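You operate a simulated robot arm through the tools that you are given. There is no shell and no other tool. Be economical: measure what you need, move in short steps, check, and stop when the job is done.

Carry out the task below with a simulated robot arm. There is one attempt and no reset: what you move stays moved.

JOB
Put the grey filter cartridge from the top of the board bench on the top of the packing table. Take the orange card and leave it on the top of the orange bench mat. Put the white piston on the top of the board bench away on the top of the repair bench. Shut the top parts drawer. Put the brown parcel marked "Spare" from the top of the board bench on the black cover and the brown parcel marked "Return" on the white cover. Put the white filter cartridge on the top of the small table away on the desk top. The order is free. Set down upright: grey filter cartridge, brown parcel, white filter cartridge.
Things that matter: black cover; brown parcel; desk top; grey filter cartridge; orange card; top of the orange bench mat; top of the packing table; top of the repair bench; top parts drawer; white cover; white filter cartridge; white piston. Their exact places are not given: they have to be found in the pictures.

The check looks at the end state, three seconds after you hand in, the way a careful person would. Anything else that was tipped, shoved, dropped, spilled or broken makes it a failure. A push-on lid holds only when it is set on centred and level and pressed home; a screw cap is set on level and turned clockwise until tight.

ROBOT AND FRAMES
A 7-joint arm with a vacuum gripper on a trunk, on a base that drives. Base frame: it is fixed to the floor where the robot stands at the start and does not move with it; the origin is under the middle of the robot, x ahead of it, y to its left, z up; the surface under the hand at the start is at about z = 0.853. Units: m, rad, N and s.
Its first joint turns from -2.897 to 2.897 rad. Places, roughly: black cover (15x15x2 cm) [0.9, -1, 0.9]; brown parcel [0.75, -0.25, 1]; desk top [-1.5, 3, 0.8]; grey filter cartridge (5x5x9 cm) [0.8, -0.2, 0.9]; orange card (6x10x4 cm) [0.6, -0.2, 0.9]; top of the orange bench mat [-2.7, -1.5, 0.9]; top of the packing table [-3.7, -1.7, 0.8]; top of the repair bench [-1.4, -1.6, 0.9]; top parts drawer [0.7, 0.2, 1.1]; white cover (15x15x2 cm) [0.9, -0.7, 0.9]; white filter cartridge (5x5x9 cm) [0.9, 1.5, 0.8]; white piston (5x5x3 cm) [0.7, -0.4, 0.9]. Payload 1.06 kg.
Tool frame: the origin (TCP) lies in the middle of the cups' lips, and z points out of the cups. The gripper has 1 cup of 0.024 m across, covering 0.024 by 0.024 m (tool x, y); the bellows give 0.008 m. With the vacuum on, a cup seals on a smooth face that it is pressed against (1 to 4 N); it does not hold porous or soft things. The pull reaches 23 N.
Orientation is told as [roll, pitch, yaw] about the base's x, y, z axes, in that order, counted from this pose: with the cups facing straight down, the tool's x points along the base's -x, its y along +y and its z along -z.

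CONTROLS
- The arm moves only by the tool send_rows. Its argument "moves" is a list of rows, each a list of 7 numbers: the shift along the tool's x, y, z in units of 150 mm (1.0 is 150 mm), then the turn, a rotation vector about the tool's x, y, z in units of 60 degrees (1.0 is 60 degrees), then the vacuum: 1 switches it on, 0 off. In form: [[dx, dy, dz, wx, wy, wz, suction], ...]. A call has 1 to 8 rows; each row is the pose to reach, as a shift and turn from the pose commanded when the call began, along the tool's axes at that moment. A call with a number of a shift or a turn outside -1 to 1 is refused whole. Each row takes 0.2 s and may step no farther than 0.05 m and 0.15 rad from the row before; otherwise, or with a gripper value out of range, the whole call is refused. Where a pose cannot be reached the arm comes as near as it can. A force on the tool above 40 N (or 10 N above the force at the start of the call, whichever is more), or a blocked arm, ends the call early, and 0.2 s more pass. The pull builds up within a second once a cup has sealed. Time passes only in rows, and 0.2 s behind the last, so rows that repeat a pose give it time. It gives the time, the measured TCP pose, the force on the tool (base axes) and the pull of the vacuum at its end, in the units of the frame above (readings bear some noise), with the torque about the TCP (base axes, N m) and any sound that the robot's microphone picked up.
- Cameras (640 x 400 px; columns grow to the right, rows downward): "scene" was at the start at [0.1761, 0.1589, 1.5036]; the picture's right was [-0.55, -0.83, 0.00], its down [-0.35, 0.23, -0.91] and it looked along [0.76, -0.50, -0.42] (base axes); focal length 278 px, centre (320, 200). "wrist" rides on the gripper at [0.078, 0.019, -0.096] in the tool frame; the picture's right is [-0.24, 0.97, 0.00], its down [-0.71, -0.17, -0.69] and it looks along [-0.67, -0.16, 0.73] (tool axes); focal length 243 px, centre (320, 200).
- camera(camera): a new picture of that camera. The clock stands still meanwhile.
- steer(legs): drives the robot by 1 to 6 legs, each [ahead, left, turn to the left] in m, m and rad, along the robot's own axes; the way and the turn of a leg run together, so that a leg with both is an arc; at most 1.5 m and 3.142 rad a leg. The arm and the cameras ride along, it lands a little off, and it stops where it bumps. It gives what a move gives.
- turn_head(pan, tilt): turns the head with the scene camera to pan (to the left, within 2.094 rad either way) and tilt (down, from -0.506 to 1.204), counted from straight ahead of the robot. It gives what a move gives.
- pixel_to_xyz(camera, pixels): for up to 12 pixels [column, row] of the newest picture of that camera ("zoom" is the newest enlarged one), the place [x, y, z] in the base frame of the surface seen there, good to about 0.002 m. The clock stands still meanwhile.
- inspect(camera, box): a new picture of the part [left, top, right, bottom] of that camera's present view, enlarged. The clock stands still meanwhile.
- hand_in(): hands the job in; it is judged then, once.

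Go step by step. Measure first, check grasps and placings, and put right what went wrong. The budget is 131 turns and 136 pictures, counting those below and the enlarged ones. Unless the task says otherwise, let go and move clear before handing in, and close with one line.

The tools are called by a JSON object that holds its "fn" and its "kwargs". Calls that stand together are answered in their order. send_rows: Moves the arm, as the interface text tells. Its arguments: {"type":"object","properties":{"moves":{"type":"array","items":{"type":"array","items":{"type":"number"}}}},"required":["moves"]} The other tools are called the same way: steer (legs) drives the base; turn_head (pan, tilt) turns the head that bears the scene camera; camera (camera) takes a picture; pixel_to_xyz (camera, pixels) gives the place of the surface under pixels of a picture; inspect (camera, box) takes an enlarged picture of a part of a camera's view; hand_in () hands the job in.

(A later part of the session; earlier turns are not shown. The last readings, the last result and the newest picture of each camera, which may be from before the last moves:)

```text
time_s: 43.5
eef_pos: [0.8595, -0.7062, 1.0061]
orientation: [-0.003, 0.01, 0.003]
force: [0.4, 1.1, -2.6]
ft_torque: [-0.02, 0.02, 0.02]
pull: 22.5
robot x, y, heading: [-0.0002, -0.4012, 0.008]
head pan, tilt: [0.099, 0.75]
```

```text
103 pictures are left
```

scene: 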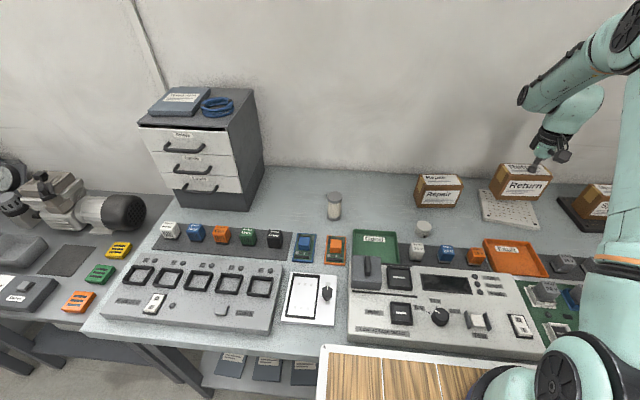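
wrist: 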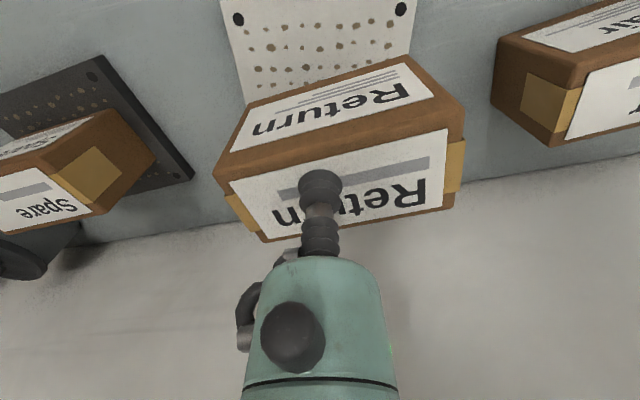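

Return is over the white cover. I lower gently to about z 0.957, release and rise.

{"fn": "send_rows", "kwargs": {"moves": [[0.03, -0.03, 0.15, 0, 0, 0, 1], [0.03, -0.03, 0.25, 0, 0, 0, 1], [0.03, -0.03, 0.29, 0, 0, 0, 1], [0.03, -0.03, 0.32, 0, 0, 0, 1], [0.03, -0.03, 0.335, 0, 0, 0, 1], [0.03, -0.03, 0.335, 0, 0, 0, 1]]}}

{"fn": "send_rows", "kwargs": {"moves": [[0, 0, 0.007, 0, 0, 0, 1], [0, 0, 0.007, 0, 0, 0, 0], [0, 0, 0.007, 0, 0, 0, 0], [0, 0, 0.007, 0, 0, 0, 0], [0, 0, 0.007, 0, 0, 0, 0]]}}

{"fn": "send_rows", "kwargs": {"moves": [[0, 0, -0.03, 0, 0, 0, 0], [0, 0, -0.1, 0, 0, 0, 0], [0, 0, -0.3, 0, 0, 0, 0], [0, 0, -0.6, 0, 0, 0, 0], [0, 0, -0.9, 0, 0, 0, 0]]}}

{"fn": "inspect", "kwargs": {"camera": "scene", "box": [400, 130, 640, 280]}}

```text
time_s: 44.9
eef_pos: [0.8558, -0.7103, 0.9567]
orientation: [-0.004, 0.008, 0.005]
force: [-1.2, -0.9, 0.1]
ft_torque: [0.02, 0.01, 0.03]
pull: 22.9
robot x, y, heading: [-0.0022, -0.4041, 0.0]
head pan, tilt: [0.099, 0.75]
```

```text
time_s: 46.1
eef_pos: [0.8554, -0.7104, 0.9558]
orientation: [-0.005, 0.008, 0.006]
force: [0.0, 0.9, -0.2]
ft_torque: [0.01, 0.01, -0.03]
pull: 0.1
robot x, y, heading: [-0.0008, -0.4042, 0.002]
head pan, tilt: [0.099, 0.75]
```

```text
time_s: 47.3
eef_pos: [0.8554, -0.7104, 1.0906]
orientation: [-0.001, 0.01, 0.007]
force: [0.7, 0.4, -0.6]
ft_torque: [0.0, -0.01, 0.0]
pull: 0.1
robot x, y, heading: [0.0028, -0.3994, 0.009]
head pan, tilt: [0.099, 0.75]
```

```text
2.67 times, centred on (520, 205) of scene
```

zoom: 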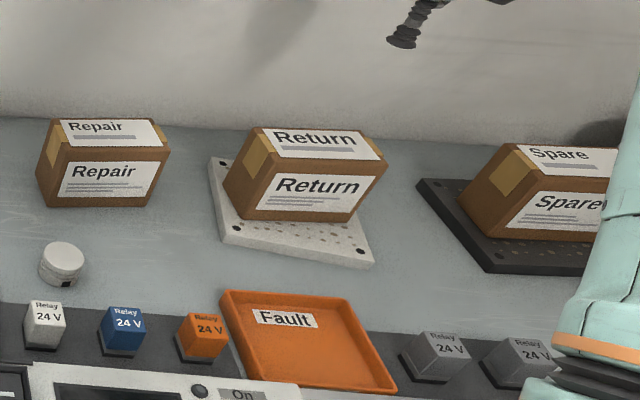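

Both parcels are well placed. I look around behind the robot to plan the routes.

{"fn": "turn_head", "kwargs": {"pan": -1.3, "tilt": 0.35}}

{"fn": "camera", "kwargs": {"camera": "scene"}}

{"fn": "turn_head", "kwargs": {"pan": -2.09, "tilt": 0.35}}

{"fn": "camera", "kwargs": {"camera": "scene"}}

{"fn": "turn_head", "kwargs": {"pan": 2.09, "tilt": 0.35}}

{"fn": "camera", "kwargs": {"camera": "scene"}}

{"fn": "turn_head", "kwargs": {"pan": 1.1, "tilt": 0.35}}

{"fn": "camera", "kwargs": {"camera": "scene"}}

```text
time_s: 48.8
eef_pos: [0.8559, -0.7098, 1.0904]
orientation: [-0.003, 0.009, 0.006]
force: [-0.5, -0.1, 0.7]
ft_torque: [0.02, 0.01, -0.01]
pull: 0.1
robot x, y, heading: [-0.0006, -0.4048, 0.002]
head pan, tilt: [-1.3, 0.351]
```

```text
101 pictures are left
```

scene: 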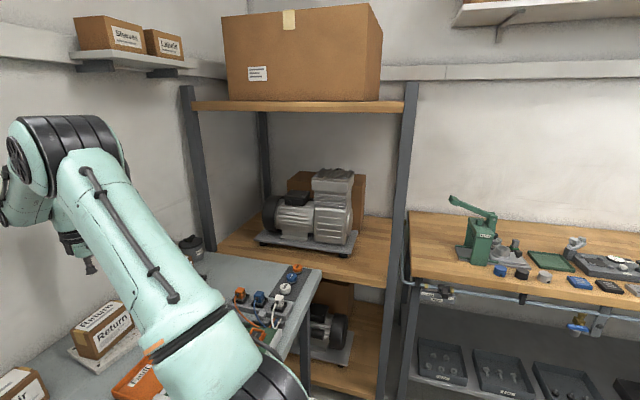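

```text
time_s: 49.9
eef_pos: [0.8552, -0.7098, 1.0905]
orientation: [-0.005, 0.008, 0.007]
force: [0.1, -0.3, 0.5]
ft_torque: [0.01, 0.0, 0.01]
pull: 0.1
robot x, y, heading: [-0.0028, -0.4015, 0.002]
head pan, tilt: [-2.089, 0.351]
```

```text
100 pictures are left
```

scene: 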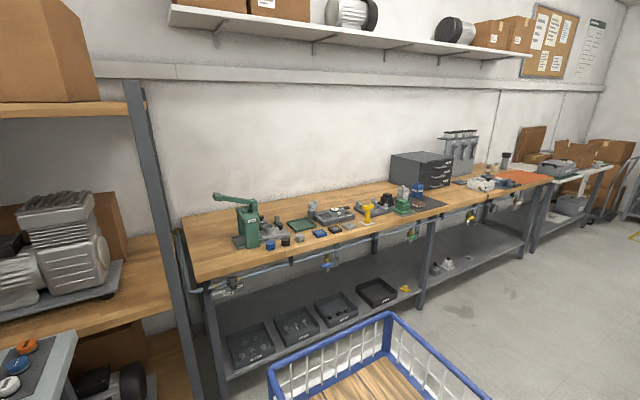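

```text
time_s: 53.3
eef_pos: [0.8549, -0.709, 1.0894]
orientation: [-0.003, 0.007, 0.006]
force: [-0.1, 0.6, 0.0]
ft_torque: [0.0, 0.0, 0.0]
pull: 0.0
robot x, y, heading: [-0.0041, -0.4015, 0.005]
head pan, tilt: [2.089, 0.351]
```

```text
99 pictures are left
```

scene: 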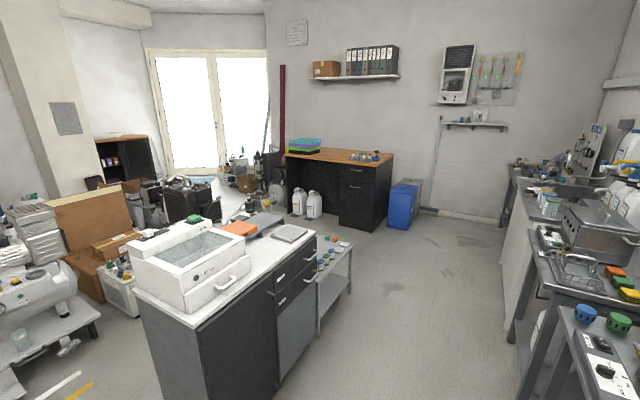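

```text
time_s: 54.6
eef_pos: [0.8562, -0.711, 1.0903]
orientation: [-0.003, 0.009, 0.006]
force: [0.2, -0.8, -0.3]
ft_torque: [0.0, -0.04, 0.03]
pull: 0.0
robot x, y, heading: [0.0003, -0.4002, 0.004]
head pan, tilt: [1.1, 0.351]
```

```text
98 pictures are left
```

scene: 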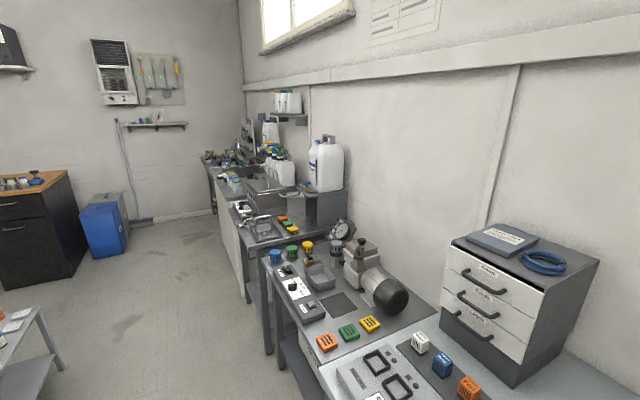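

I've seen the layout: repair bench along y≈-1.6, mat and packing table farther back, desk at upper left. Next I fetch the grey cartridge, moving above (0.774,-0.166).

{"fn": "turn_head", "kwargs": {"pan": 0.1, "tilt": 0.75}}

{"fn": "send_rows", "kwargs": {"moves": [[0.05, 0.25, 0, 0, 0, 0, 0], [0.1, 0.5, 0, 0, 0, 0, 0], [0.15, 0.75, 0, 0, 0, 0, 0], [0.2, 1, 0, 0, 0, 0, 0]]}}

{"fn": "send_rows", "kwargs": {"moves": [[0.05, 0.25, 0, 0, 0, 0, 0], [0.1, 0.5, 0, 0, 0, 0, 0], [0.15, 0.75, 0, 0, 0, 0, 0], [0.2, 1, 0, 0, 0, 0, 0]]}}

{"fn": "send_rows", "kwargs": {"moves": [[0.04, 0.25, 0, 0, 0, 0, 0], [0.08, 0.5, 0, 0, 0, 0, 0], [0.12, 0.75, 0, 0, 0, 0, 0], [0.14, 1, 0, 0, 0, 0, 0]]}}

{"fn": "send_rows", "kwargs": {"moves": [[0, 0.25, 0.1, 0, 0, 0, 0], [0, 0.5, 0.3, 0, 0, 0, 0], [0, 0.63, 0.5, 0, 0, 0, 0], [0, 0.63, 0.5, 0, 0, 0, 0]]}}

{"fn": "camera", "kwargs": {"camera": "wrist"}}

{"fn": "camera", "kwargs": {"camera": "scene"}}

```text
time_s: 55.9
eef_pos: [0.8552, -0.7104, 1.0909]
orientation: [-0.002, 0.01, 0.006]
force: [-0.8, 0.3, 0.8]
ft_torque: [-0.01, 0.0, 0.01]
pull: 0.1
robot x, y, heading: [-0.0008, -0.4016, 0.005]
head pan, tilt: [0.099, 0.75]
```

```text
time_s: 56.9
eef_pos: [0.8243, -0.5621, 1.0906]
orientation: [-0.003, 0.007, 0.004]
force: [0.0, -0.3, -0.5]
ft_torque: [0.05, -0.01, -0.01]
pull: 0.0
robot x, y, heading: [-0.0026, -0.4044, 0.005]
head pan, tilt: [0.099, 0.75]
```

```text
time_s: 57.9
eef_pos: [0.7947, -0.4107, 1.091]
orientation: [-0.004, 0.008, 0.003]
force: [0.0, -0.7, -0.4]
ft_torque: [0.02, -0.02, 0.02]
pull: 0.1
robot x, y, heading: [-0.0033, -0.4019, 0.002]
head pan, tilt: [0.099, 0.75]
```

```text
time_s: 58.9
eef_pos: [0.7739, -0.2619, 1.0898]
orientation: [-0.002, 0.009, 0.003]
force: [-0.1, -0.5, 0.7]
ft_torque: [0.0, -0.01, 0.0]
pull: 0.0
robot x, y, heading: [-0.0043, -0.4033, -0.001]
head pan, tilt: [0.099, 0.75]
```

```text
time_s: 59.9
eef_pos: [0.7733, -0.1646, 1.0153]
orientation: [-0.005, 0.009, 0.006]
force: [-0.3, -0.6, -0.2]
ft_torque: [0.0, 0.0, 0.01]
pull: 0.2
robot x, y, heading: [0.0002, -0.4026, 0.005]
head pan, tilt: [0.099, 0.75]
```

```text
97 pictures are left
```

wrist: 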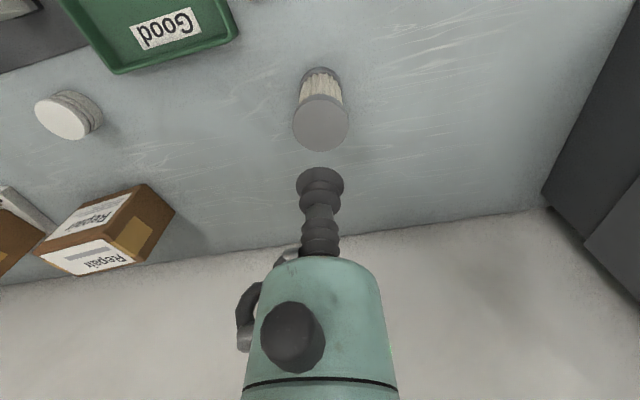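

```text
96 pictures are left
```

scene: 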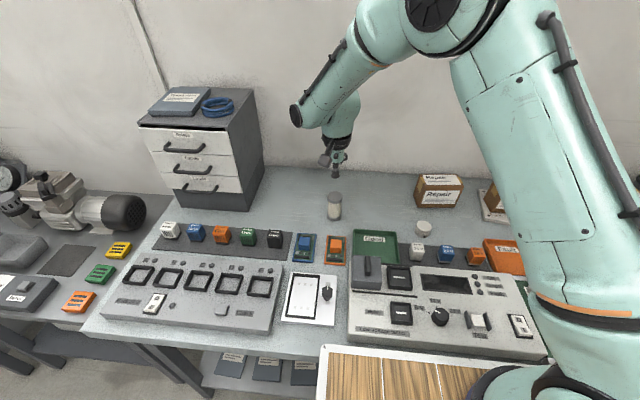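

The cartridge top is at (321,122) in the wrist picture; I measure it.

{"fn": "pixel_to_xyz", "kwargs": {"camera": "wrist", "pixels": [[297, 122], [345, 122], [321, 100], [321, 146], [321, 122]]}}

```text
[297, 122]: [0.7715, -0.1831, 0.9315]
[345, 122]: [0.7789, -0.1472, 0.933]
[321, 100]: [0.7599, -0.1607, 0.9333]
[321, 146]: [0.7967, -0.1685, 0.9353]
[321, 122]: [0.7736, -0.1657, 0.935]
```

Centre (0.777,-0.165,0.934). I descend with vacuum, then lift.

{"fn": "send_rows", "kwargs": {"moves": [[-0.025, 0, 0.25, 0, 0, 0, 1], [-0.025, 0, 0.45, 0, 0, 0, 1], [-0.025, 0, 0.52, 0, 0, 0, 1], [-0.025, 0, 0.545, 0, 0, 0, 1], [-0.025, 0, 0.56, 0, 0, 0, 1], [-0.025, 0, 0.56, 0, 0, 0, 1], [-0.025, 0, 0.56, 0, 0, 0, 1], [-0.025, 0, 0.56, 0, 0, 0, 1]]}}

{"fn": "send_rows", "kwargs": {"moves": [[0, 0, -0.05, 0, 0, 0, 1], [0, 0, -0.2, 0, 0, 0, 1], [0, 0, -0.5, 0, 0, 0, 1], [0, 0, -0.75, 0, 0, 0, 1], [0, 0, -1, 0, 0, 0, 1], [0, 0, -1, 0, 0, 0, 1]]}}

{"fn": "camera", "kwargs": {"camera": "scene"}}

```text
time_s: 61.6
eef_pos: [0.775, -0.1664, 0.9299]
orientation: [-0.005, 0.008, 0.005]
force: [-3.1, 0.9, 9.7]
ft_torque: [0.0, -0.05, 0.0]
pull: 23.0
robot x, y, heading: [-0.0031, -0.4043, 0.005]
head pan, tilt: [0.099, 0.75]
```

```text
time_s: 63.0
eef_pos: [0.7745, -0.1663, 1.0817]
orientation: [-0.004, 0.008, 0.005]
force: [0.2, -0.3, -1.9]
ft_torque: [0.01, 0.05, 0.01]
pull: 22.6
robot x, y, heading: [-0.0014, -0.4016, 0.003]
head pan, tilt: [0.099, 0.75]
```

```text
95 pictures are left
```

scene: 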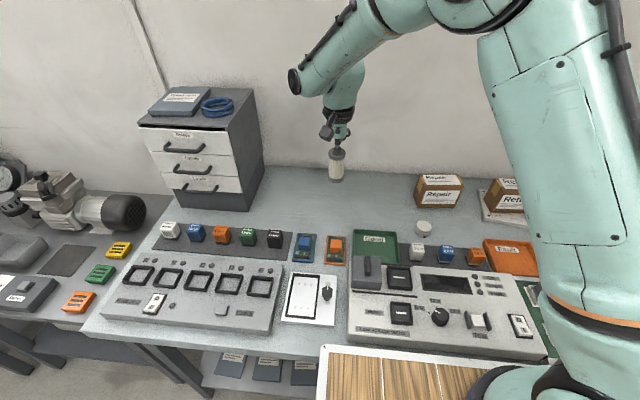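

Cartridge is held. I retract the arm and measure the deck and surroundings before driving.

{"fn": "pixel_to_xyz", "kwargs": {"camera": "scene", "pixels": [[400, 375], [330, 352], [335, 395]]}}

{"fn": "send_rows", "kwargs": {"moves": [[0.25, -0.1, -0.15, 0, 0, 0, 1], [0.5, -0.2, -0.3, 0, 0, 0, 1], [0.75, -0.3, -0.45, 0, 0, 0, 1], [1, -0.4, -0.6, 0, 0, 0, 1]]}}

{"fn": "send_rows", "kwargs": {"moves": [[0.2, -0.2, -0.15, 0, 0, 0, 1], [0.4, -0.4, -0.3, 0, 0, 0, 1], [0.6, -0.6, -0.45, 0, 0, 0, 1], [0.6, -0.8, -0.6, 0, 0, 0, 1], [0.6, -0.8, -0.6, 0, 0, 0, 1]]}}

{"fn": "turn_head", "kwargs": {"pan": -2.09, "tilt": 0.45}}

{"fn": "camera", "kwargs": {"camera": "scene"}}

{"fn": "pixel_to_xyz", "kwargs": {"camera": "scene", "pixels": [[190, 250], [435, 193], [530, 165], [585, 150], [600, 142], [340, 290], [380, 300], [370, 360], [570, 162], [510, 145]]}}

```text
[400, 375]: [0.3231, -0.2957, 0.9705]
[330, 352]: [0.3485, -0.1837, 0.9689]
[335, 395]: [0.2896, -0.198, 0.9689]
```

```text
time_s: 64.0
eef_pos: [0.6286, -0.2258, 1.1713]
orientation: [-0.002, 0.01, 0.005]
force: [0.5, 0.7, -1.5]
ft_torque: [-0.01, -0.02, 0.02]
pull: 22.8
robot x, y, heading: [-0.0043, -0.4054, 0.007]
head pan, tilt: [0.099, 0.75]
```

```text
time_s: 65.2
eef_pos: [0.5421, -0.3477, 1.2637]
orientation: [-0.003, 0.007, 0.005]
force: [1.1, 0.2, -0.9]
ft_torque: [-0.01, -0.01, 0.02]
pull: 23.4
robot x, y, heading: [-0.0005, -0.4059, 0.003]
head pan, tilt: [0.099, 0.75]
```

```text
time_s: 67.3
eef_pos: [0.5414, -0.3463, 1.2624]
orientation: [-0.003, 0.009, 0.006]
force: [0.1, 0.9, -1.3]
ft_torque: [0.01, 0.0, -0.02]
pull: 23.0
robot x, y, heading: [-0.0009, -0.3991, 0.006]
head pan, tilt: [-2.089, 0.45]
```

```text
94 pictures are left
```

scene: 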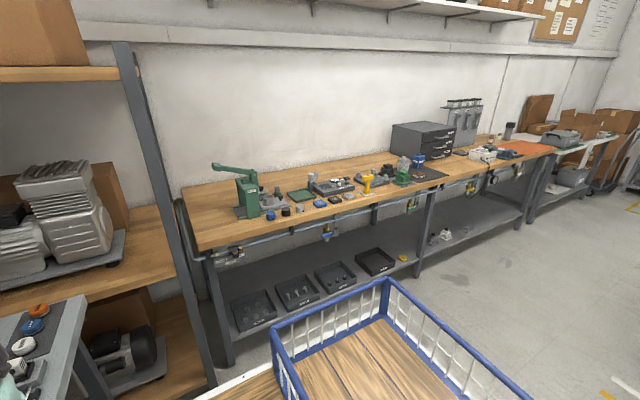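

```text
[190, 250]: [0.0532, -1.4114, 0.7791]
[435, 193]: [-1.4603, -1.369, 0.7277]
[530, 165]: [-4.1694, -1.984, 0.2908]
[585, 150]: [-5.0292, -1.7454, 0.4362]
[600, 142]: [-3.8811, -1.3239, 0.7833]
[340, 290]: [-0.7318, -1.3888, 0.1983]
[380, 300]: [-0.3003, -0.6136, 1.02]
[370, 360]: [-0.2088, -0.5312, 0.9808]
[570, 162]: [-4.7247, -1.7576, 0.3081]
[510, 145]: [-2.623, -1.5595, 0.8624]
```

The benches' front edges are near y≈-1.37 and the aisle is clear. I back off and turn right to face the benches, then look along the aisle.

{"fn": "steer", "kwargs": {"legs": [[-0.45, 0, 0], [0, 0, -1.571]]}}

{"fn": "turn_head", "kwargs": {"pan": -1.4, "tilt": 0.45}}

{"fn": "camera", "kwargs": {"camera": "scene"}}

{"fn": "turn_head", "kwargs": {"pan": -2.09, "tilt": 0.45}}

{"fn": "camera", "kwargs": {"camera": "scene"}}

```text
time_s: 73.9
eef_pos: [-0.401, -0.9469, 1.2639]
orientation: [-0.005, 0.008, -1.571]
force: [-0.1, 0.2, -1.0]
ft_torque: [-0.04, 0.0, -0.01]
pull: 22.4
robot x, y, heading: [-0.4549, -0.4019, -1.57]
head pan, tilt: [-2.089, 0.45]
```

```text
time_s: 74.9
eef_pos: [-0.401, -0.9464, 1.2629]
orientation: [-0.003, 0.007, -1.57]
force: [-1.0, -0.3, 0.2]
ft_torque: [0.03, 0.01, -0.02]
pull: 23.2
robot x, y, heading: [-0.4525, -0.4009, -1.574]
head pan, tilt: [-1.4, 0.45]
```

```text
93 pictures are left
```

scene: 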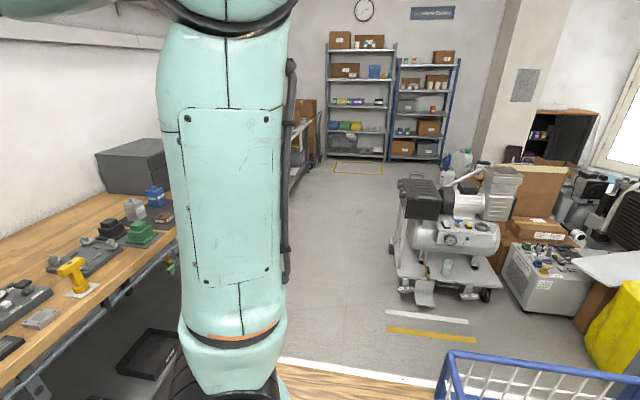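

```text
time_s: 76.0
eef_pos: [-0.4026, -0.9452, 1.2635]
orientation: [-0.004, 0.008, -1.569]
force: [0.4, 0.0, -1.4]
ft_torque: [-0.01, -0.04, 0.01]
pull: 23.0
robot x, y, heading: [-0.4523, -0.3998, -1.573]
head pan, tilt: [-2.089, 0.45]
```

```text
92 pictures are left
```

scene: 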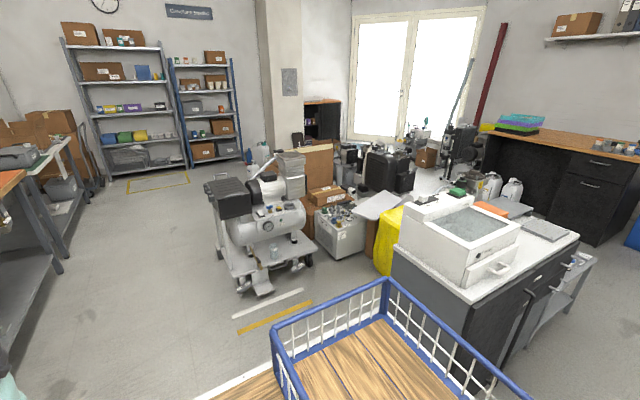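

A compressor cart stands in the aisle near (250,240); I measure its near corners and the counter.

{"fn": "pixel_to_xyz", "kwargs": {"camera": "scene", "pixels": [[262, 292], [240, 285], [213, 185], [215, 240], [305, 262], [395, 260], [60, 272], [232, 318], [470, 300], [385, 310]]}}

```text
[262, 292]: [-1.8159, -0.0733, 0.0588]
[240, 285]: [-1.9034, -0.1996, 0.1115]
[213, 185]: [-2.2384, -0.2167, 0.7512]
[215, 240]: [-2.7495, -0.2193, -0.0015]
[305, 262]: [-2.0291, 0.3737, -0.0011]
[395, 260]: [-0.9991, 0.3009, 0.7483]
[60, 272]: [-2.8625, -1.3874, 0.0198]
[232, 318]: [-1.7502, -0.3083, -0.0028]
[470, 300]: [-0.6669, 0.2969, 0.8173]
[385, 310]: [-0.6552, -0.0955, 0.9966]
```

The cart reaches y≈-0.23, so I travel along y≈-0.75. I go forward 0.35 m then strafe right.

{"fn": "steer", "kwargs": {"legs": [[0.35, 0, 0], [0, -1.4, 0]]}}

{"fn": "steer", "kwargs": {"legs": [[0, -1.4, 0], [0, -0.45, 0]]}}

{"fn": "turn_head", "kwargs": {"pan": 0.3, "tilt": 0.6}}

{"fn": "camera", "kwargs": {"camera": "scene"}}

{"fn": "camera", "kwargs": {"camera": "wrist"}}

```text
time_s: 84.8
eef_pos: [-1.8008, -1.3023, 1.2633]
orientation: [-0.005, 0.01, -1.562]
force: [0.5, -0.8, -1.0]
ft_torque: [0.02, -0.03, 0.01]
pull: 23.0
robot x, y, heading: [-1.8592, -0.7569, -1.565]
head pan, tilt: [-2.089, 0.45]
```

```text
time_s: 94.2
eef_pos: [-3.6677, -1.3005, 1.2624]
orientation: [-0.002, 0.009, -1.574]
force: [0.6, -0.4, -1.0]
ft_torque: [0.05, -0.02, -0.02]
pull: 22.7
robot x, y, heading: [-3.7145, -0.7605, -1.579]
head pan, tilt: [-2.089, 0.45]
```

```text
time_s: 96.4
eef_pos: [-3.6668, -1.3, 1.2628]
orientation: [-0.003, 0.007, -1.573]
force: [-0.4, 0.9, -2.1]
ft_torque: [0.02, 0.0, -0.01]
pull: 22.7
robot x, y, heading: [-3.7188, -0.7541, -1.577]
head pan, tilt: [0.3, 0.6]
```

```text
91 pictures are left
```

scene: 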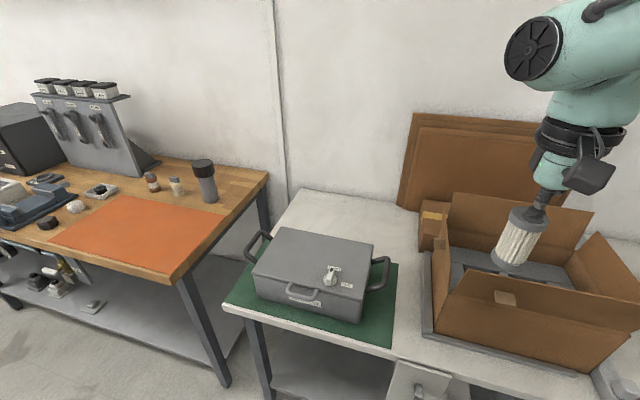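

```text
90 pictures are left
```

wrist: 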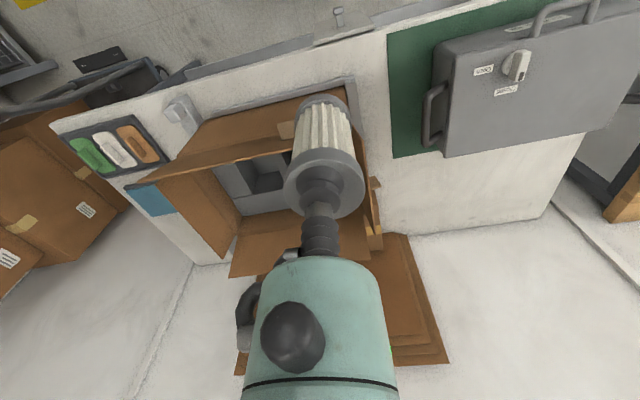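

The packing table top (white) has free space behind the grey case, e.g. (340,212) and (395,240). I measure.

{"fn": "pixel_to_xyz", "kwargs": {"camera": "scene", "pixels": [[310, 210], [340, 212], [370, 215], [395, 235], [400, 265], [310, 228], [372, 245], [430, 215], [405, 205], [275, 235], [445, 240], [408, 320]]}}

{"fn": "pixel_to_xyz", "kwargs": {"camera": "scene", "pixels": [[170, 165], [110, 225], [100, 255], [160, 270], [180, 235], [205, 180], [75, 235], [330, 250], [495, 240], [160, 220]]}}

```text
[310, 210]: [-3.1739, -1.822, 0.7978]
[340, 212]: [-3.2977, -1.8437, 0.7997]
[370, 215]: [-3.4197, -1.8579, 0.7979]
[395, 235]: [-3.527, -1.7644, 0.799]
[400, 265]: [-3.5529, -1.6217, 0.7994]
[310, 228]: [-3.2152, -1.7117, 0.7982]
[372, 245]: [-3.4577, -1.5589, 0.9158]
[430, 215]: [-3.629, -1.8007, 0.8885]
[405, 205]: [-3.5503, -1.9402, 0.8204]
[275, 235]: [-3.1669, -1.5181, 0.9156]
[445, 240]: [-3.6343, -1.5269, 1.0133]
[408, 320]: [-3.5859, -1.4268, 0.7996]
```

```text
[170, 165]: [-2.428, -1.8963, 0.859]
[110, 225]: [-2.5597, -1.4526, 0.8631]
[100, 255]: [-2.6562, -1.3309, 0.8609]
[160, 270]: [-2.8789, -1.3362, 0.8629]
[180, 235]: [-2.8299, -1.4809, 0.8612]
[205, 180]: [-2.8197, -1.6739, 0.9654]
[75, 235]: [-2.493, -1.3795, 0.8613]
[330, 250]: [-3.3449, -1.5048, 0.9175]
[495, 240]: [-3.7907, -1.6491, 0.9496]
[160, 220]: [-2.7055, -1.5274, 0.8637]
```

Free spot chosen: about (-3.39,-1.78,0.799), behind the case. I shift the base left 0.3 and ahead 0.1 to bring it in reach.

{"fn": "steer", "kwargs": {"legs": [[0, 0.3, 0], [0.1, 0, 0]]}}

{"fn": "turn_head", "kwargs": {"pan": 0.0, "tilt": 0.7}}

{"fn": "camera", "kwargs": {"camera": "scene"}}

```text
time_s: 99.2
eef_pos: [-3.3588, -1.4014, 1.2629]
orientation: [-0.003, 0.008, -1.57]
force: [0.5, 0.3, -1.3]
ft_torque: [0.0, 0.0, -0.02]
pull: 22.4
robot x, y, heading: [-3.4115, -0.8598, -1.573]
head pan, tilt: [0.3, 0.6]
```

```text
time_s: 100.0
eef_pos: [-3.3575, -1.4012, 1.2638]
orientation: [-0.003, 0.008, -1.569]
force: [0.0, 0.6, -0.8]
ft_torque: [0.01, -0.01, -0.05]
pull: 23.0
robot x, y, heading: [-3.4105, -0.8552, -1.569]
head pan, tilt: [0.0, 0.7]
```

```text
89 pictures are left
```

scene: 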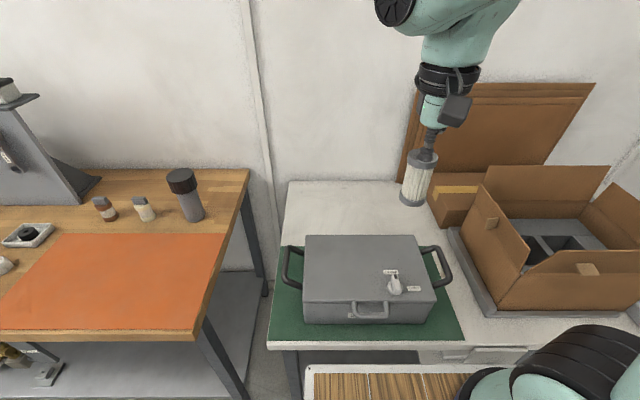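

Space behind the case at (340,212) is clear. I carry the cartridge to (-3.335,-1.77), staying high over the case.

{"fn": "send_rows", "kwargs": {"moves": [[-0.25, 0.02, 0.1, 0, 0, 0, 1], [-0.5, 0.04, 0.2, 0, 0, 0, 1], [-0.75, 0.06, 0.3, 0, 0, 0, 1], [-1, 0.08, 0.4, 0, 0, 0, 1]]}}

{"fn": "send_rows", "kwargs": {"moves": [[-0.25, 0.02, 0.15, 0, 0, 0, 1], [-0.5, 0.04, 0.3, 0, 0, 0, 1], [-0.75, 0.06, 0.45, 0, 0, 0, 1], [-1, 0.07, 0.6, 0, 0, 0, 1]]}}

{"fn": "send_rows", "kwargs": {"moves": [[-0.25, 0, 0, 0, 0, 0, 1], [-0.46, 0, 0.1, 0, 0, 0, 1], [-0.46, 0, 0.4, 0, 0, 0, 1], [-0.46, 0, 0.7, 0, 0, 0, 1], [-0.46, 0, 1.0, 0, 0, 0, 1], [-0.46, 0, 1.0, 0, 0, 0, 1]]}}

{"fn": "camera", "kwargs": {"camera": "scene"}}

{"fn": "camera", "kwargs": {"camera": "wrist"}}

```text
time_s: 101.0
eef_pos: [-3.3475, -1.5501, 1.2036]
orientation: [-0.005, 0.008, -1.569]
force: [0.2, -0.2, -1.4]
ft_torque: [-0.01, 0.0, -0.02]
pull: 22.8
robot x, y, heading: [-3.4124, -0.859, -1.571]
head pan, tilt: [0.0, 0.7]
```

```text
time_s: 102.0
eef_pos: [-3.338, -1.7012, 1.1117]
orientation: [-0.003, 0.007, -1.568]
force: [0.4, 0.4, -1.2]
ft_torque: [0.03, -0.02, 0.01]
pull: 22.8
robot x, y, heading: [-3.413, -0.8593, -1.58]
head pan, tilt: [0.0, 0.7]
```

```text
time_s: 103.4
eef_pos: [-3.3373, -1.7675, 0.9602]
orientation: [-0.002, 0.007, -1.569]
force: [0.0, 0.0, -2.3]
ft_torque: [0.05, 0.0, -0.01]
pull: 22.9
robot x, y, heading: [-3.4095, -0.8581, -1.572]
head pan, tilt: [0.0, 0.7]
```

```text
88 pictures are left
```

scene: 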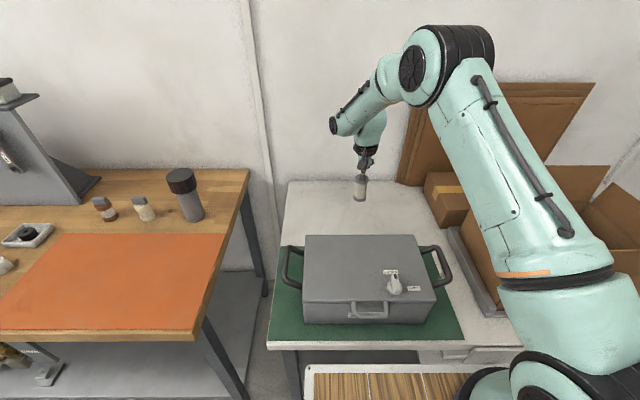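

```text
87 pictures are left
```

wrist: 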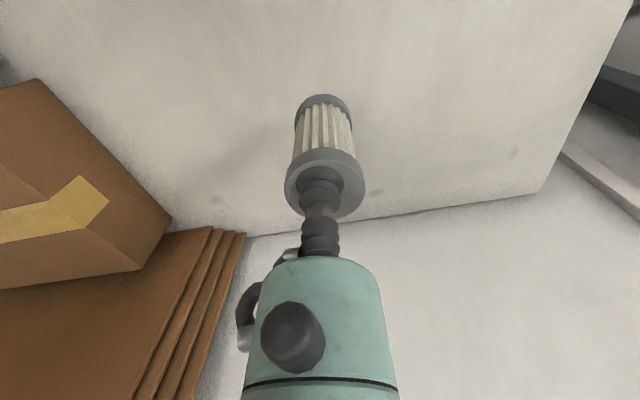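

The cartridge hangs over free table. I lower to contact near TCP z≈0.883.

{"fn": "send_rows", "kwargs": {"moves": [[0, 0, 0.2, 0, 0, 0, 1], [0, 0, 0.38, 0, 0, 0, 1], [0, 0, 0.45, 0, 0, 0, 1], [0, 0, 0.48, 0, 0, 0, 1], [0, 0, 0.5, 0, 0, 0, 1], [0, 0, 0.51, 0, 0, 0, 1], [0, 0, 0.51, 0, 0, 0, 1]]}}

```text
time_s: 105.0
eef_pos: [-3.3372, -1.768, 0.8831]
orientation: [-0.004, 0.007, -1.568]
force: [0.6, 3.2, 14.1]
ft_torque: [-0.04, -0.02, -0.01]
pull: 23.1
robot x, y, heading: [-3.4107, -0.8588, -1.577]
head pan, tilt: [0.0, 0.7]
```

Contact is firm (14 N), so it rests on the table. I ease up slightly, release, and rise.

{"fn": "send_rows", "kwargs": {"moves": [[0, 0, -0.015, 0, 0, 0, 1], [0, 0, -0.015, 0, 0, 0, 0], [0, 0, -0.015, 0, 0, 0, 0], [0, 0, -0.015, 0, 0, 0, 0], [0, 0, -0.015, 0, 0, 0, 0]]}}

{"fn": "send_rows", "kwargs": {"moves": [[0, 0, -0.05, 0, 0, 0, 0], [0, 0, -0.15, 0, 0, 0, 0], [0, 0, -0.4, 0, 0, 0, 0], [0, 0, -0.7, 0, 0, 0, 0], [0, 0, -1, 0, 0, 0, 0]]}}

{"fn": "send_rows", "kwargs": {"moves": [[0.1, 0, -0.25, 0, 0, 0, 0], [0.25, 0, -0.5, 0, 0, 0, 0], [0.5, 0, -0.7, 0, 0, 0, 0], [0.75, 0, -0.9, 0, 0, 0, 0], [1, 0, -1, 0, 0, 0, 0]]}}

{"fn": "inspect", "kwargs": {"camera": "scene", "box": [260, 120, 460, 260]}}

```text
time_s: 106.2
eef_pos: [-3.339, -1.7673, 0.885]
orientation: [-0.004, 0.009, -1.568]
force: [-0.4, 0.4, 0.7]
ft_torque: [0.03, -0.02, 0.04]
pull: 0.0
robot x, y, heading: [-3.4117, -0.8617, -1.572]
head pan, tilt: [0.0, 0.7]
```

```text
time_s: 107.4
eef_pos: [-3.3373, -1.7682, 1.0381]
orientation: [-0.005, 0.01, -1.57]
force: [-0.8, 0.0, -0.3]
ft_torque: [0.03, -0.02, 0.03]
pull: 0.1
robot x, y, heading: [-3.4105, -0.857, -1.571]
head pan, tilt: [0.0, 0.7]
```

```text
time_s: 108.6
eef_pos: [-3.3337, -1.6185, 1.1881]
orientation: [-0.003, 0.011, -1.571]
force: [-0.5, 0.1, 0.1]
ft_torque: [0.04, -0.01, 0.01]
pull: 0.1
robot x, y, heading: [-3.4112, -0.8583, -1.573]
head pan, tilt: [0.0, 0.7]
```

```text
2.86 times, centred on (360, 190) of scene
```

zoom: 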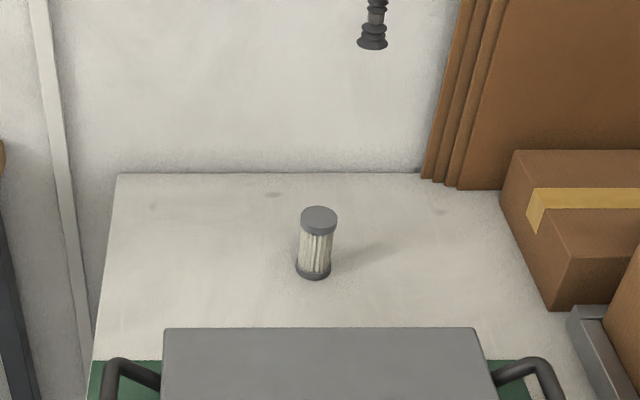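

The grey cartridge stands upright on the packing table. I retract and drive back, stopping by the repair bench for a look.

{"fn": "send_rows", "kwargs": {"moves": [[0.25, 0, -0.1, 0, 0, 0, 0], [0.5, 0, -0.2, 0, 0, 0, 0], [0.75, 0, -0.3, 0, 0, 0, 0], [1, 0, -0.4, 0, 0, 0, 0]]}}

{"fn": "send_rows", "kwargs": {"moves": [[0.25, 0, -0.1, 0, 0, 0, 0], [0.45, 0, -0.2, 0, 0, 0, 0]]}}

{"fn": "steer", "kwargs": {"legs": [[-0.1, 0, 0], [0, 1.3, 0], [0, 0.6, 0]]}}

{"fn": "turn_head", "kwargs": {"pan": 0.2, "tilt": 0.65}}

{"fn": "camera", "kwargs": {"camera": "scene"}}

```text
time_s: 109.6
eef_pos: [-3.3352, -1.4721, 1.2485]
orientation: [-0.005, 0.009, -1.569]
force: [0.0, -0.6, -0.3]
ft_torque: [0.05, 0.02, 0.0]
pull: 0.1
robot x, y, heading: [-3.4111, -0.8579, -1.57]
head pan, tilt: [0.0, 0.7]
```

```text
time_s: 110.2
eef_pos: [-3.3354, -1.4037, 1.2772]
orientation: [-0.003, 0.01, -1.569]
force: [-0.6, 0.1, 0.4]
ft_torque: [0.03, -0.02, -0.02]
pull: 0.1
robot x, y, heading: [-3.4117, -0.8537, -1.57]
head pan, tilt: [0.0, 0.7]
```

```text
time_s: 120.5
eef_pos: [-1.4208, -1.2957, 1.278]
orientation: [-0.003, 0.009, -1.56]
force: [0.5, 0.6, -0.2]
ft_torque: [0.02, -0.01, 0.04]
pull: 0.1
robot x, y, heading: [-1.5007, -0.7495, -1.563]
head pan, tilt: [0.0, 0.7]
```

```text
time_s: 121.3
eef_pos: [-1.4196, -1.2961, 1.2791]
orientation: [-0.003, 0.009, -1.561]
force: [0.3, -0.4, 0.4]
ft_torque: [-0.01, 0.0, 0.02]
pull: 0.1
robot x, y, heading: [-1.5022, -0.7493, -1.563]
head pan, tilt: [0.201, 0.649]
```

```text
85 pictures are left
```

scene: 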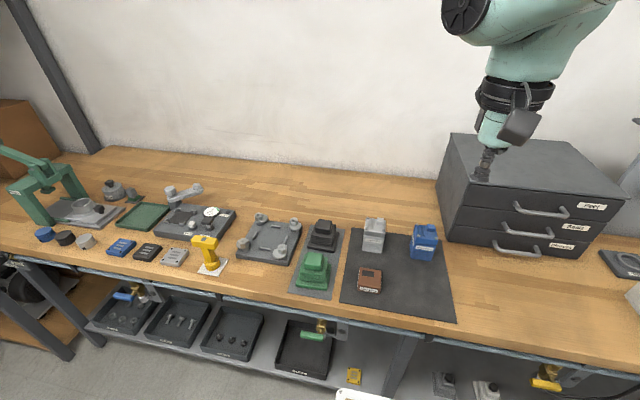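

The repair bench has free wood along the back, (250,185)-(420,200), and (480,275). I measure candidate spots.

{"fn": "pixel_to_xyz", "kwargs": {"camera": "scene", "pixels": [[340, 195], [300, 195], [380, 205], [250, 180], [500, 285], [520, 300], [320, 222], [370, 222], [340, 172], [460, 265], [600, 290], [435, 205]]}}

{"fn": "steer", "kwargs": {"legs": [[0, 1.0, 0], [-0.35, 0, 0], [0, 0, 1.571], [0.45, 0, 0]]}}

{"fn": "turn_head", "kwargs": {"pan": 0.1, "tilt": 0.75}}

{"fn": "camera", "kwargs": {"camera": "scene"}}

```text
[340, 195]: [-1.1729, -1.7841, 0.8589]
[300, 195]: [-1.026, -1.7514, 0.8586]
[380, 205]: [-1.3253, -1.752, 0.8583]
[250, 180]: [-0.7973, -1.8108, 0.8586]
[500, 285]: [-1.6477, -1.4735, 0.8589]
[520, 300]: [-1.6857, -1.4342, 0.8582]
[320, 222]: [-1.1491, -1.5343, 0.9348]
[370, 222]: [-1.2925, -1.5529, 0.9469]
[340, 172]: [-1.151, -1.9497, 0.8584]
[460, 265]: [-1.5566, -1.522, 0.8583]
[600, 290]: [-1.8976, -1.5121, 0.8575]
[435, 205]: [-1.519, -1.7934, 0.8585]
```

```text
time_s: 134.6
eef_pos: [0.5042, -0.2951, 1.2782]
orientation: [-0.006, 0.007, 0.028]
force: [-0.1, -0.2, 0.6]
ft_torque: [0.03, -0.02, 0.01]
pull: 0.1
robot x, y, heading: [-0.0427, -0.3825, 0.025]
head pan, tilt: [0.201, 0.649]
```

```text
time_s: 135.2
eef_pos: [0.503, -0.2943, 1.2787]
orientation: [-0.003, 0.009, 0.026]
force: [-0.2, 0.3, -0.2]
ft_torque: [-0.02, 0.04, 0.01]
pull: 0.1
robot x, y, heading: [-0.0383, -0.3857, 0.027]
head pan, tilt: [0.099, 0.75]
```

```text
84 pictures are left
```

scene: 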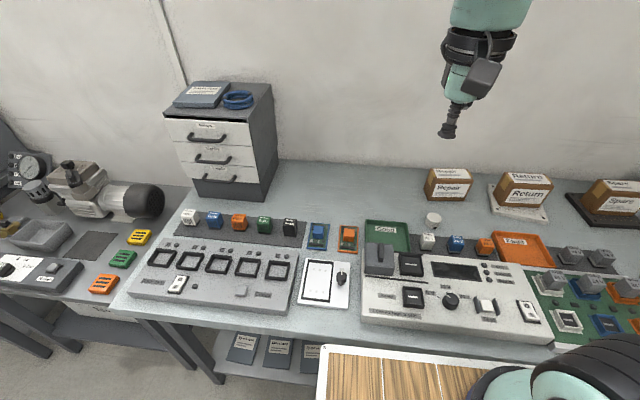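

I'm back at the bench. The white piston is at (433,219); I move above it.

{"fn": "send_rows", "kwargs": {"moves": [[-0.17, -0.1, 0.22, 0, 0, 0, 0], [-0.34, -0.2, 0.44, 0, 0, 0, 0], [-0.51, -0.31, 0.66, 0, 0, 0, 0]]}}

{"fn": "send_rows", "kwargs": {"moves": [[-0.17, -0.1, 0.22, 0, 0, 0, 0], [-0.34, -0.2, 0.44, 0, 0, 0, 0], [-0.51, -0.31, 0.66, 0, 0, 0, 0]]}}

{"fn": "send_rows", "kwargs": {"moves": [[-0.17, -0.1, 0.22, 0, 0, 0, 0], [-0.34, -0.2, 0.44, 0, 0, 0, 0], [-0.51, -0.31, 0.68, 0, 0, 0, 0], [-0.51, -0.31, 0.68, 0, 0, 0, 0]]}}

{"fn": "camera", "kwargs": {"camera": "wrist"}}

```text
time_s: 136.0
eef_pos: [0.5802, -0.3392, 1.1796]
orientation: [-0.005, 0.008, 0.029]
force: [0.0, 1.2, 0.4]
ft_torque: [-0.03, -0.01, 0.01]
pull: 0.0
robot x, y, heading: [-0.0411, -0.3836, 0.021]
head pan, tilt: [0.099, 0.75]
```

```text
time_s: 136.8
eef_pos: [0.6561, -0.3837, 1.0809]
orientation: [-0.003, 0.008, 0.03]
force: [-1.0, -0.4, 0.8]
ft_torque: [0.0, -0.03, 0.03]
pull: 0.1
robot x, y, heading: [-0.0386, -0.3812, 0.024]
head pan, tilt: [0.099, 0.75]
```

```text
time_s: 137.8
eef_pos: [0.7348, -0.4296, 0.9756]
orientation: [-0.003, 0.01, 0.028]
force: [0.1, -0.5, 0.0]
ft_torque: [-0.02, 0.01, 0.0]
pull: 0.0
robot x, y, heading: [-0.0391, -0.3819, 0.025]
head pan, tilt: [0.099, 0.75]
```

```text
83 pictures are left
```

wrist: 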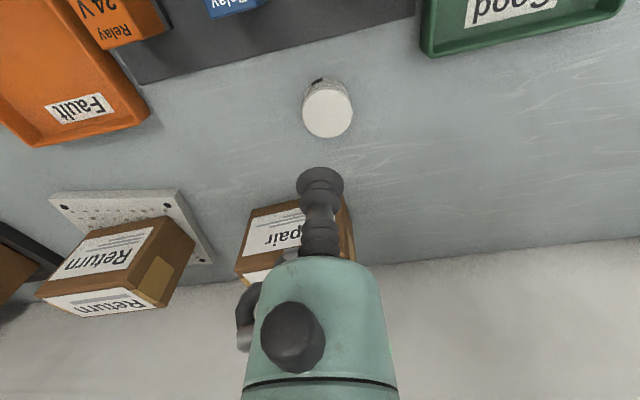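

I measure the piston's top.

{"fn": "pixel_to_xyz", "kwargs": {"camera": "wrist", "pixels": [[306, 113], [349, 113], [327, 94], [327, 134], [327, 113]]}}

```text
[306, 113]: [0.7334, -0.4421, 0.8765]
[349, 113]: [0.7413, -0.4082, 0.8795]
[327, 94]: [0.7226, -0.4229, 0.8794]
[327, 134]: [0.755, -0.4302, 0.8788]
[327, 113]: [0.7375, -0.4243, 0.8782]
```

Centre (0.738,-0.426,0.879). I descend with vacuum, and lift.

{"fn": "send_rows", "kwargs": {"moves": [[-0.02, 0.02, 0.25, 0, 0, 0, 1], [-0.02, 0.02, 0.5, 0, 0, 0, 1], [-0.02, 0.02, 0.61, 0, 0, 0, 1], [-0.02, 0.02, 0.645, 0, 0, 0, 1], [-0.02, 0.02, 0.662, 0, 0, 0, 1], [-0.02, 0.02, 0.662, 0, 0, 0, 1], [-0.02, 0.02, 0.662, 0, 0, 0, 1], [-0.02, 0.02, 0.662, 0, 0, 0, 1]]}}

{"fn": "send_rows", "kwargs": {"moves": [[0, 0, -0.05, 0, 0, 0, 1], [0, 0, -0.2, 0, 0, 0, 1], [0, 0, -0.5, 0, 0, 0, 1], [0, 0, -0.75, 0, 0, 0, 1], [0, 0, -1, 0, 0, 0, 1], [0, 0, -1, 0, 0, 0, 1]]}}

{"fn": "inspect", "kwargs": {"camera": "scene", "box": [360, 120, 560, 260]}}

```text
time_s: 139.6
eef_pos: [0.7363, -0.427, 0.8776]
orientation: [-0.004, 0.009, 0.028]
force: [-0.3, -2.3, 6.5]
ft_torque: [0.04, -0.04, -0.02]
pull: 23.6
robot x, y, heading: [-0.0394, -0.3874, 0.022]
head pan, tilt: [0.099, 0.75]
```

```text
time_s: 141.0
eef_pos: [0.7378, -0.4265, 1.0262]
orientation: [-0.004, 0.009, 0.029]
force: [0.0, 0.1, -0.3]
ft_torque: [0.01, -0.01, 0.02]
pull: 23.0
robot x, y, heading: [-0.042, -0.383, 0.027]
head pan, tilt: [0.099, 0.75]
```

```text
2.86 times, centred on (460, 190) of scene
```

zoom: 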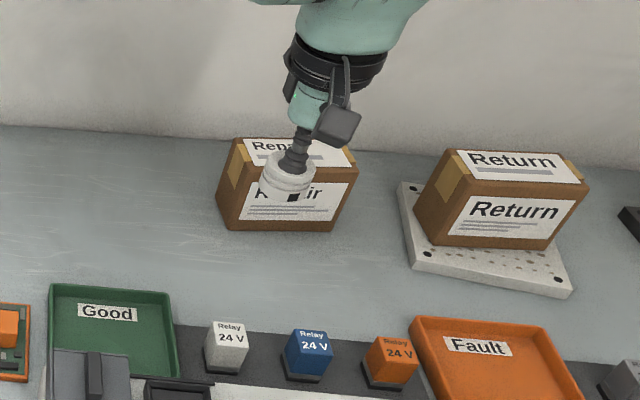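

The piston is held. I retract and drive to the repair bench, aiming for the free wood near (-1.15,-1.78).

{"fn": "send_rows", "kwargs": {"moves": [[0.25, -0.05, -0.25, 0, 0, 0, 1], [0.5, -0.05, -0.5, 0, 0, 0, 1], [0.72, -0.05, -0.72, 0, 0, 0, 1], [0.95, -0.05, -0.95, 0, 0, 0, 1]]}}

{"fn": "send_rows", "kwargs": {"moves": [[0.22, 0.1, -0.2, 0, 0, 0, 1], [0.44, 0.1, -0.4, 0, 0, 0, 1], [0.44, 0.1, -0.5, 0, 0, 0, 1]]}}

{"fn": "steer", "kwargs": {"legs": [[-0.45, 0, 0], [0, 0, -1.597], [0, -0.7, 0], [0.45, 0, 0]]}}

{"fn": "turn_head", "kwargs": {"pan": 0.0, "tilt": 0.65}}

{"fn": "camera", "kwargs": {"camera": "scene"}}

{"fn": "pixel_to_xyz", "kwargs": {"camera": "scene", "pixels": [[320, 200], [320, 180], [280, 200], [360, 200]]}}

```text
refused: row 1 steps farther than a row can; nothing moved
```

```text
time_s: 141.8
eef_pos: [0.6709, -0.4112, 1.1028]
orientation: [-0.003, 0.011, 0.029]
force: [0.0, -1.7, -1.0]
ft_torque: [-0.01, 0.03, -0.01]
pull: 22.8
robot x, y, heading: [-0.042, -0.3839, 0.03]
head pan, tilt: [0.099, 0.75]
```

```text
time_s: 154.2
eef_pos: [-1.2155, -1.5678, 1.1034]
orientation: [-0.003, 0.009, -1.552]
force: [-0.9, 0.1, -0.3]
ft_torque: [0.01, -0.01, 0.0]
pull: 22.9
robot x, y, heading: [-1.1828, -0.8539, -1.557]
head pan, tilt: [0.099, 0.75]
```

```text
time_s: 154.8
eef_pos: [-1.2158, -1.5681, 1.104]
orientation: [-0.004, 0.009, -1.553]
force: [-0.4, 0.1, -0.8]
ft_torque: [-0.03, -0.01, 0.03]
pull: 23.0
robot x, y, heading: [-1.1797, -0.8601, -1.556]
head pan, tilt: [0.0, 0.649]
```

```text
81 pictures are left
```

scene: 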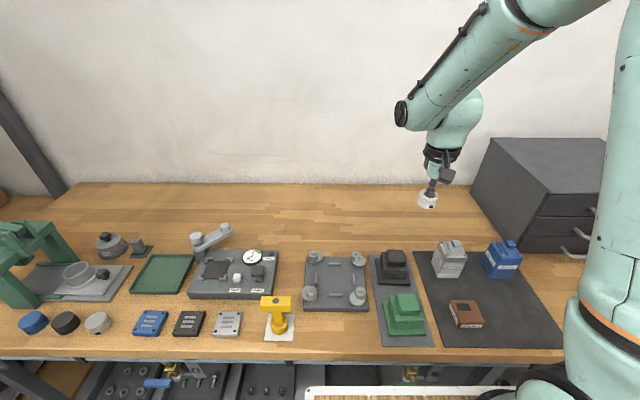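

```text
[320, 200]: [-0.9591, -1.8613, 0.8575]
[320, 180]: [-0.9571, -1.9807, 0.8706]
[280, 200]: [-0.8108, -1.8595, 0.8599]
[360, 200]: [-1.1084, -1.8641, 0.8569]
```

I'm at the repair bench with the piston over it. I move to the free spot (-1.17,-1.78) and lower part-way.

{"fn": "send_rows", "kwargs": {"moves": [[-0.25, 0.07, 0, 0, 0, 0, 1], [-0.5, 0.14, 0, 0, 0, 0, 1], [-0.75, 0.21, 0, 0, 0, 0, 1], [-1, 0.28, 0, 0, 0, 0, 1]]}}

{"fn": "send_rows", "kwargs": {"moves": [[-0.2, 0, 0.1, 0, 0, 0, 1], [-0.4, 0, 0.3, 0, 0, 0, 1], [-0.4, 0, 0.6, 0, 0, 0, 1], [-0.4, 0, 0.9, 0, 0, 0, 1], [-0.4, 0, 1.0, 0, 0, 0, 1], [-0.4, 0, 1.0, 0, 0, 0, 1]]}}

{"fn": "camera", "kwargs": {"camera": "scene"}}

{"fn": "camera", "kwargs": {"camera": "wrist"}}

```text
time_s: 155.8
eef_pos: [-1.1708, -1.7182, 1.1014]
orientation: [-0.003, 0.008, -1.554]
force: [-0.4, -0.1, -1.3]
ft_torque: [0.02, -0.03, 0.02]
pull: 22.9
robot x, y, heading: [-1.1825, -0.8566, -1.553]
head pan, tilt: [0.0, 0.649]
```

```text
time_s: 157.2
eef_pos: [-1.1693, -1.7772, 0.9507]
orientation: [-0.004, 0.008, -1.554]
force: [-1.1, 0.1, -1.6]
ft_torque: [0.01, 0.02, -0.01]
pull: 22.9
robot x, y, heading: [-1.1843, -0.8569, -1.554]
head pan, tilt: [0.0, 0.649]
```

```text
80 pictures are left
```

scene: 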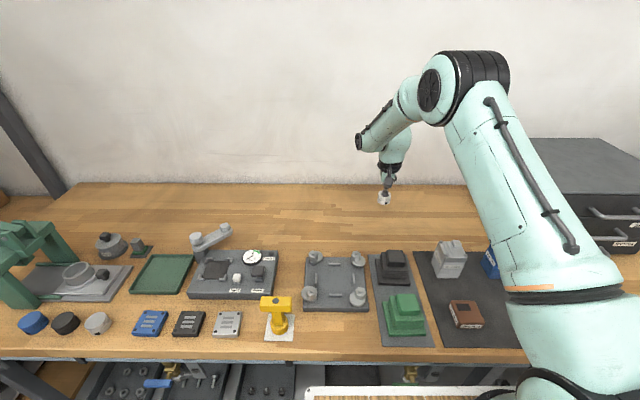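

```text
79 pictures are left
```

wrist: 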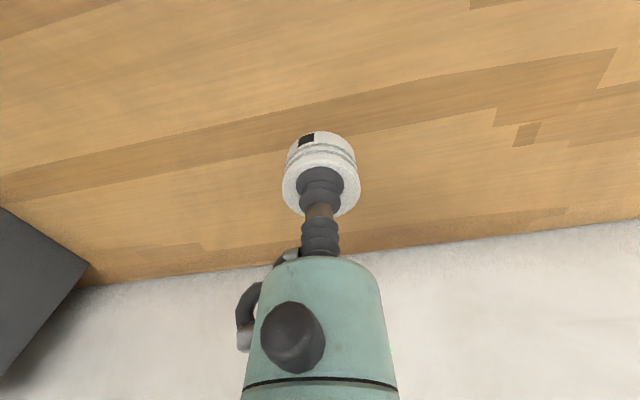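

Free wood below. I lower to z≈0.889, ease, and release.

{"fn": "send_rows", "kwargs": {"moves": [[0, 0, 0.2, 0, 0, 0, 1], [0, 0, 0.32, 0, 0, 0, 1], [0, 0, 0.37, 0, 0, 0, 1], [0, 0, 0.39, 0, 0, 0, 1], [0, 0, 0.4, 0, 0, 0, 1], [0, 0, 0.4, 0, 0, 0, 1]]}}

```text
time_s: 158.6
eef_pos: [-1.1716, -1.7752, 0.8912]
orientation: [-0.004, 0.009, -1.555]
force: [-0.1, 0.2, -1.4]
ft_torque: [0.01, 0.02, 0.0]
pull: 22.8
robot x, y, heading: [-1.1816, -0.8596, -1.552]
head pan, tilt: [0.0, 0.649]
```

Not in contact yet (-1.4 N). I lower a few millimetres more.

{"fn": "send_rows", "kwargs": {"moves": [[0, 0, 0.015, 0, 0, 0, 1], [0, 0, 0.025, 0, 0, 0, 1], [0, 0, 0.025, 0, 0, 0, 1]]}}

```text
time_s: 159.4
eef_pos: [-1.1708, -1.7744, 0.888]
orientation: [-0.005, 0.007, -1.553]
force: [-3.2, 1.6, 14.7]
ft_torque: [-0.09, 0.0, -0.03]
pull: 22.9
robot x, y, heading: [-1.1812, -0.8558, -1.555]
head pan, tilt: [0.0, 0.649]
```

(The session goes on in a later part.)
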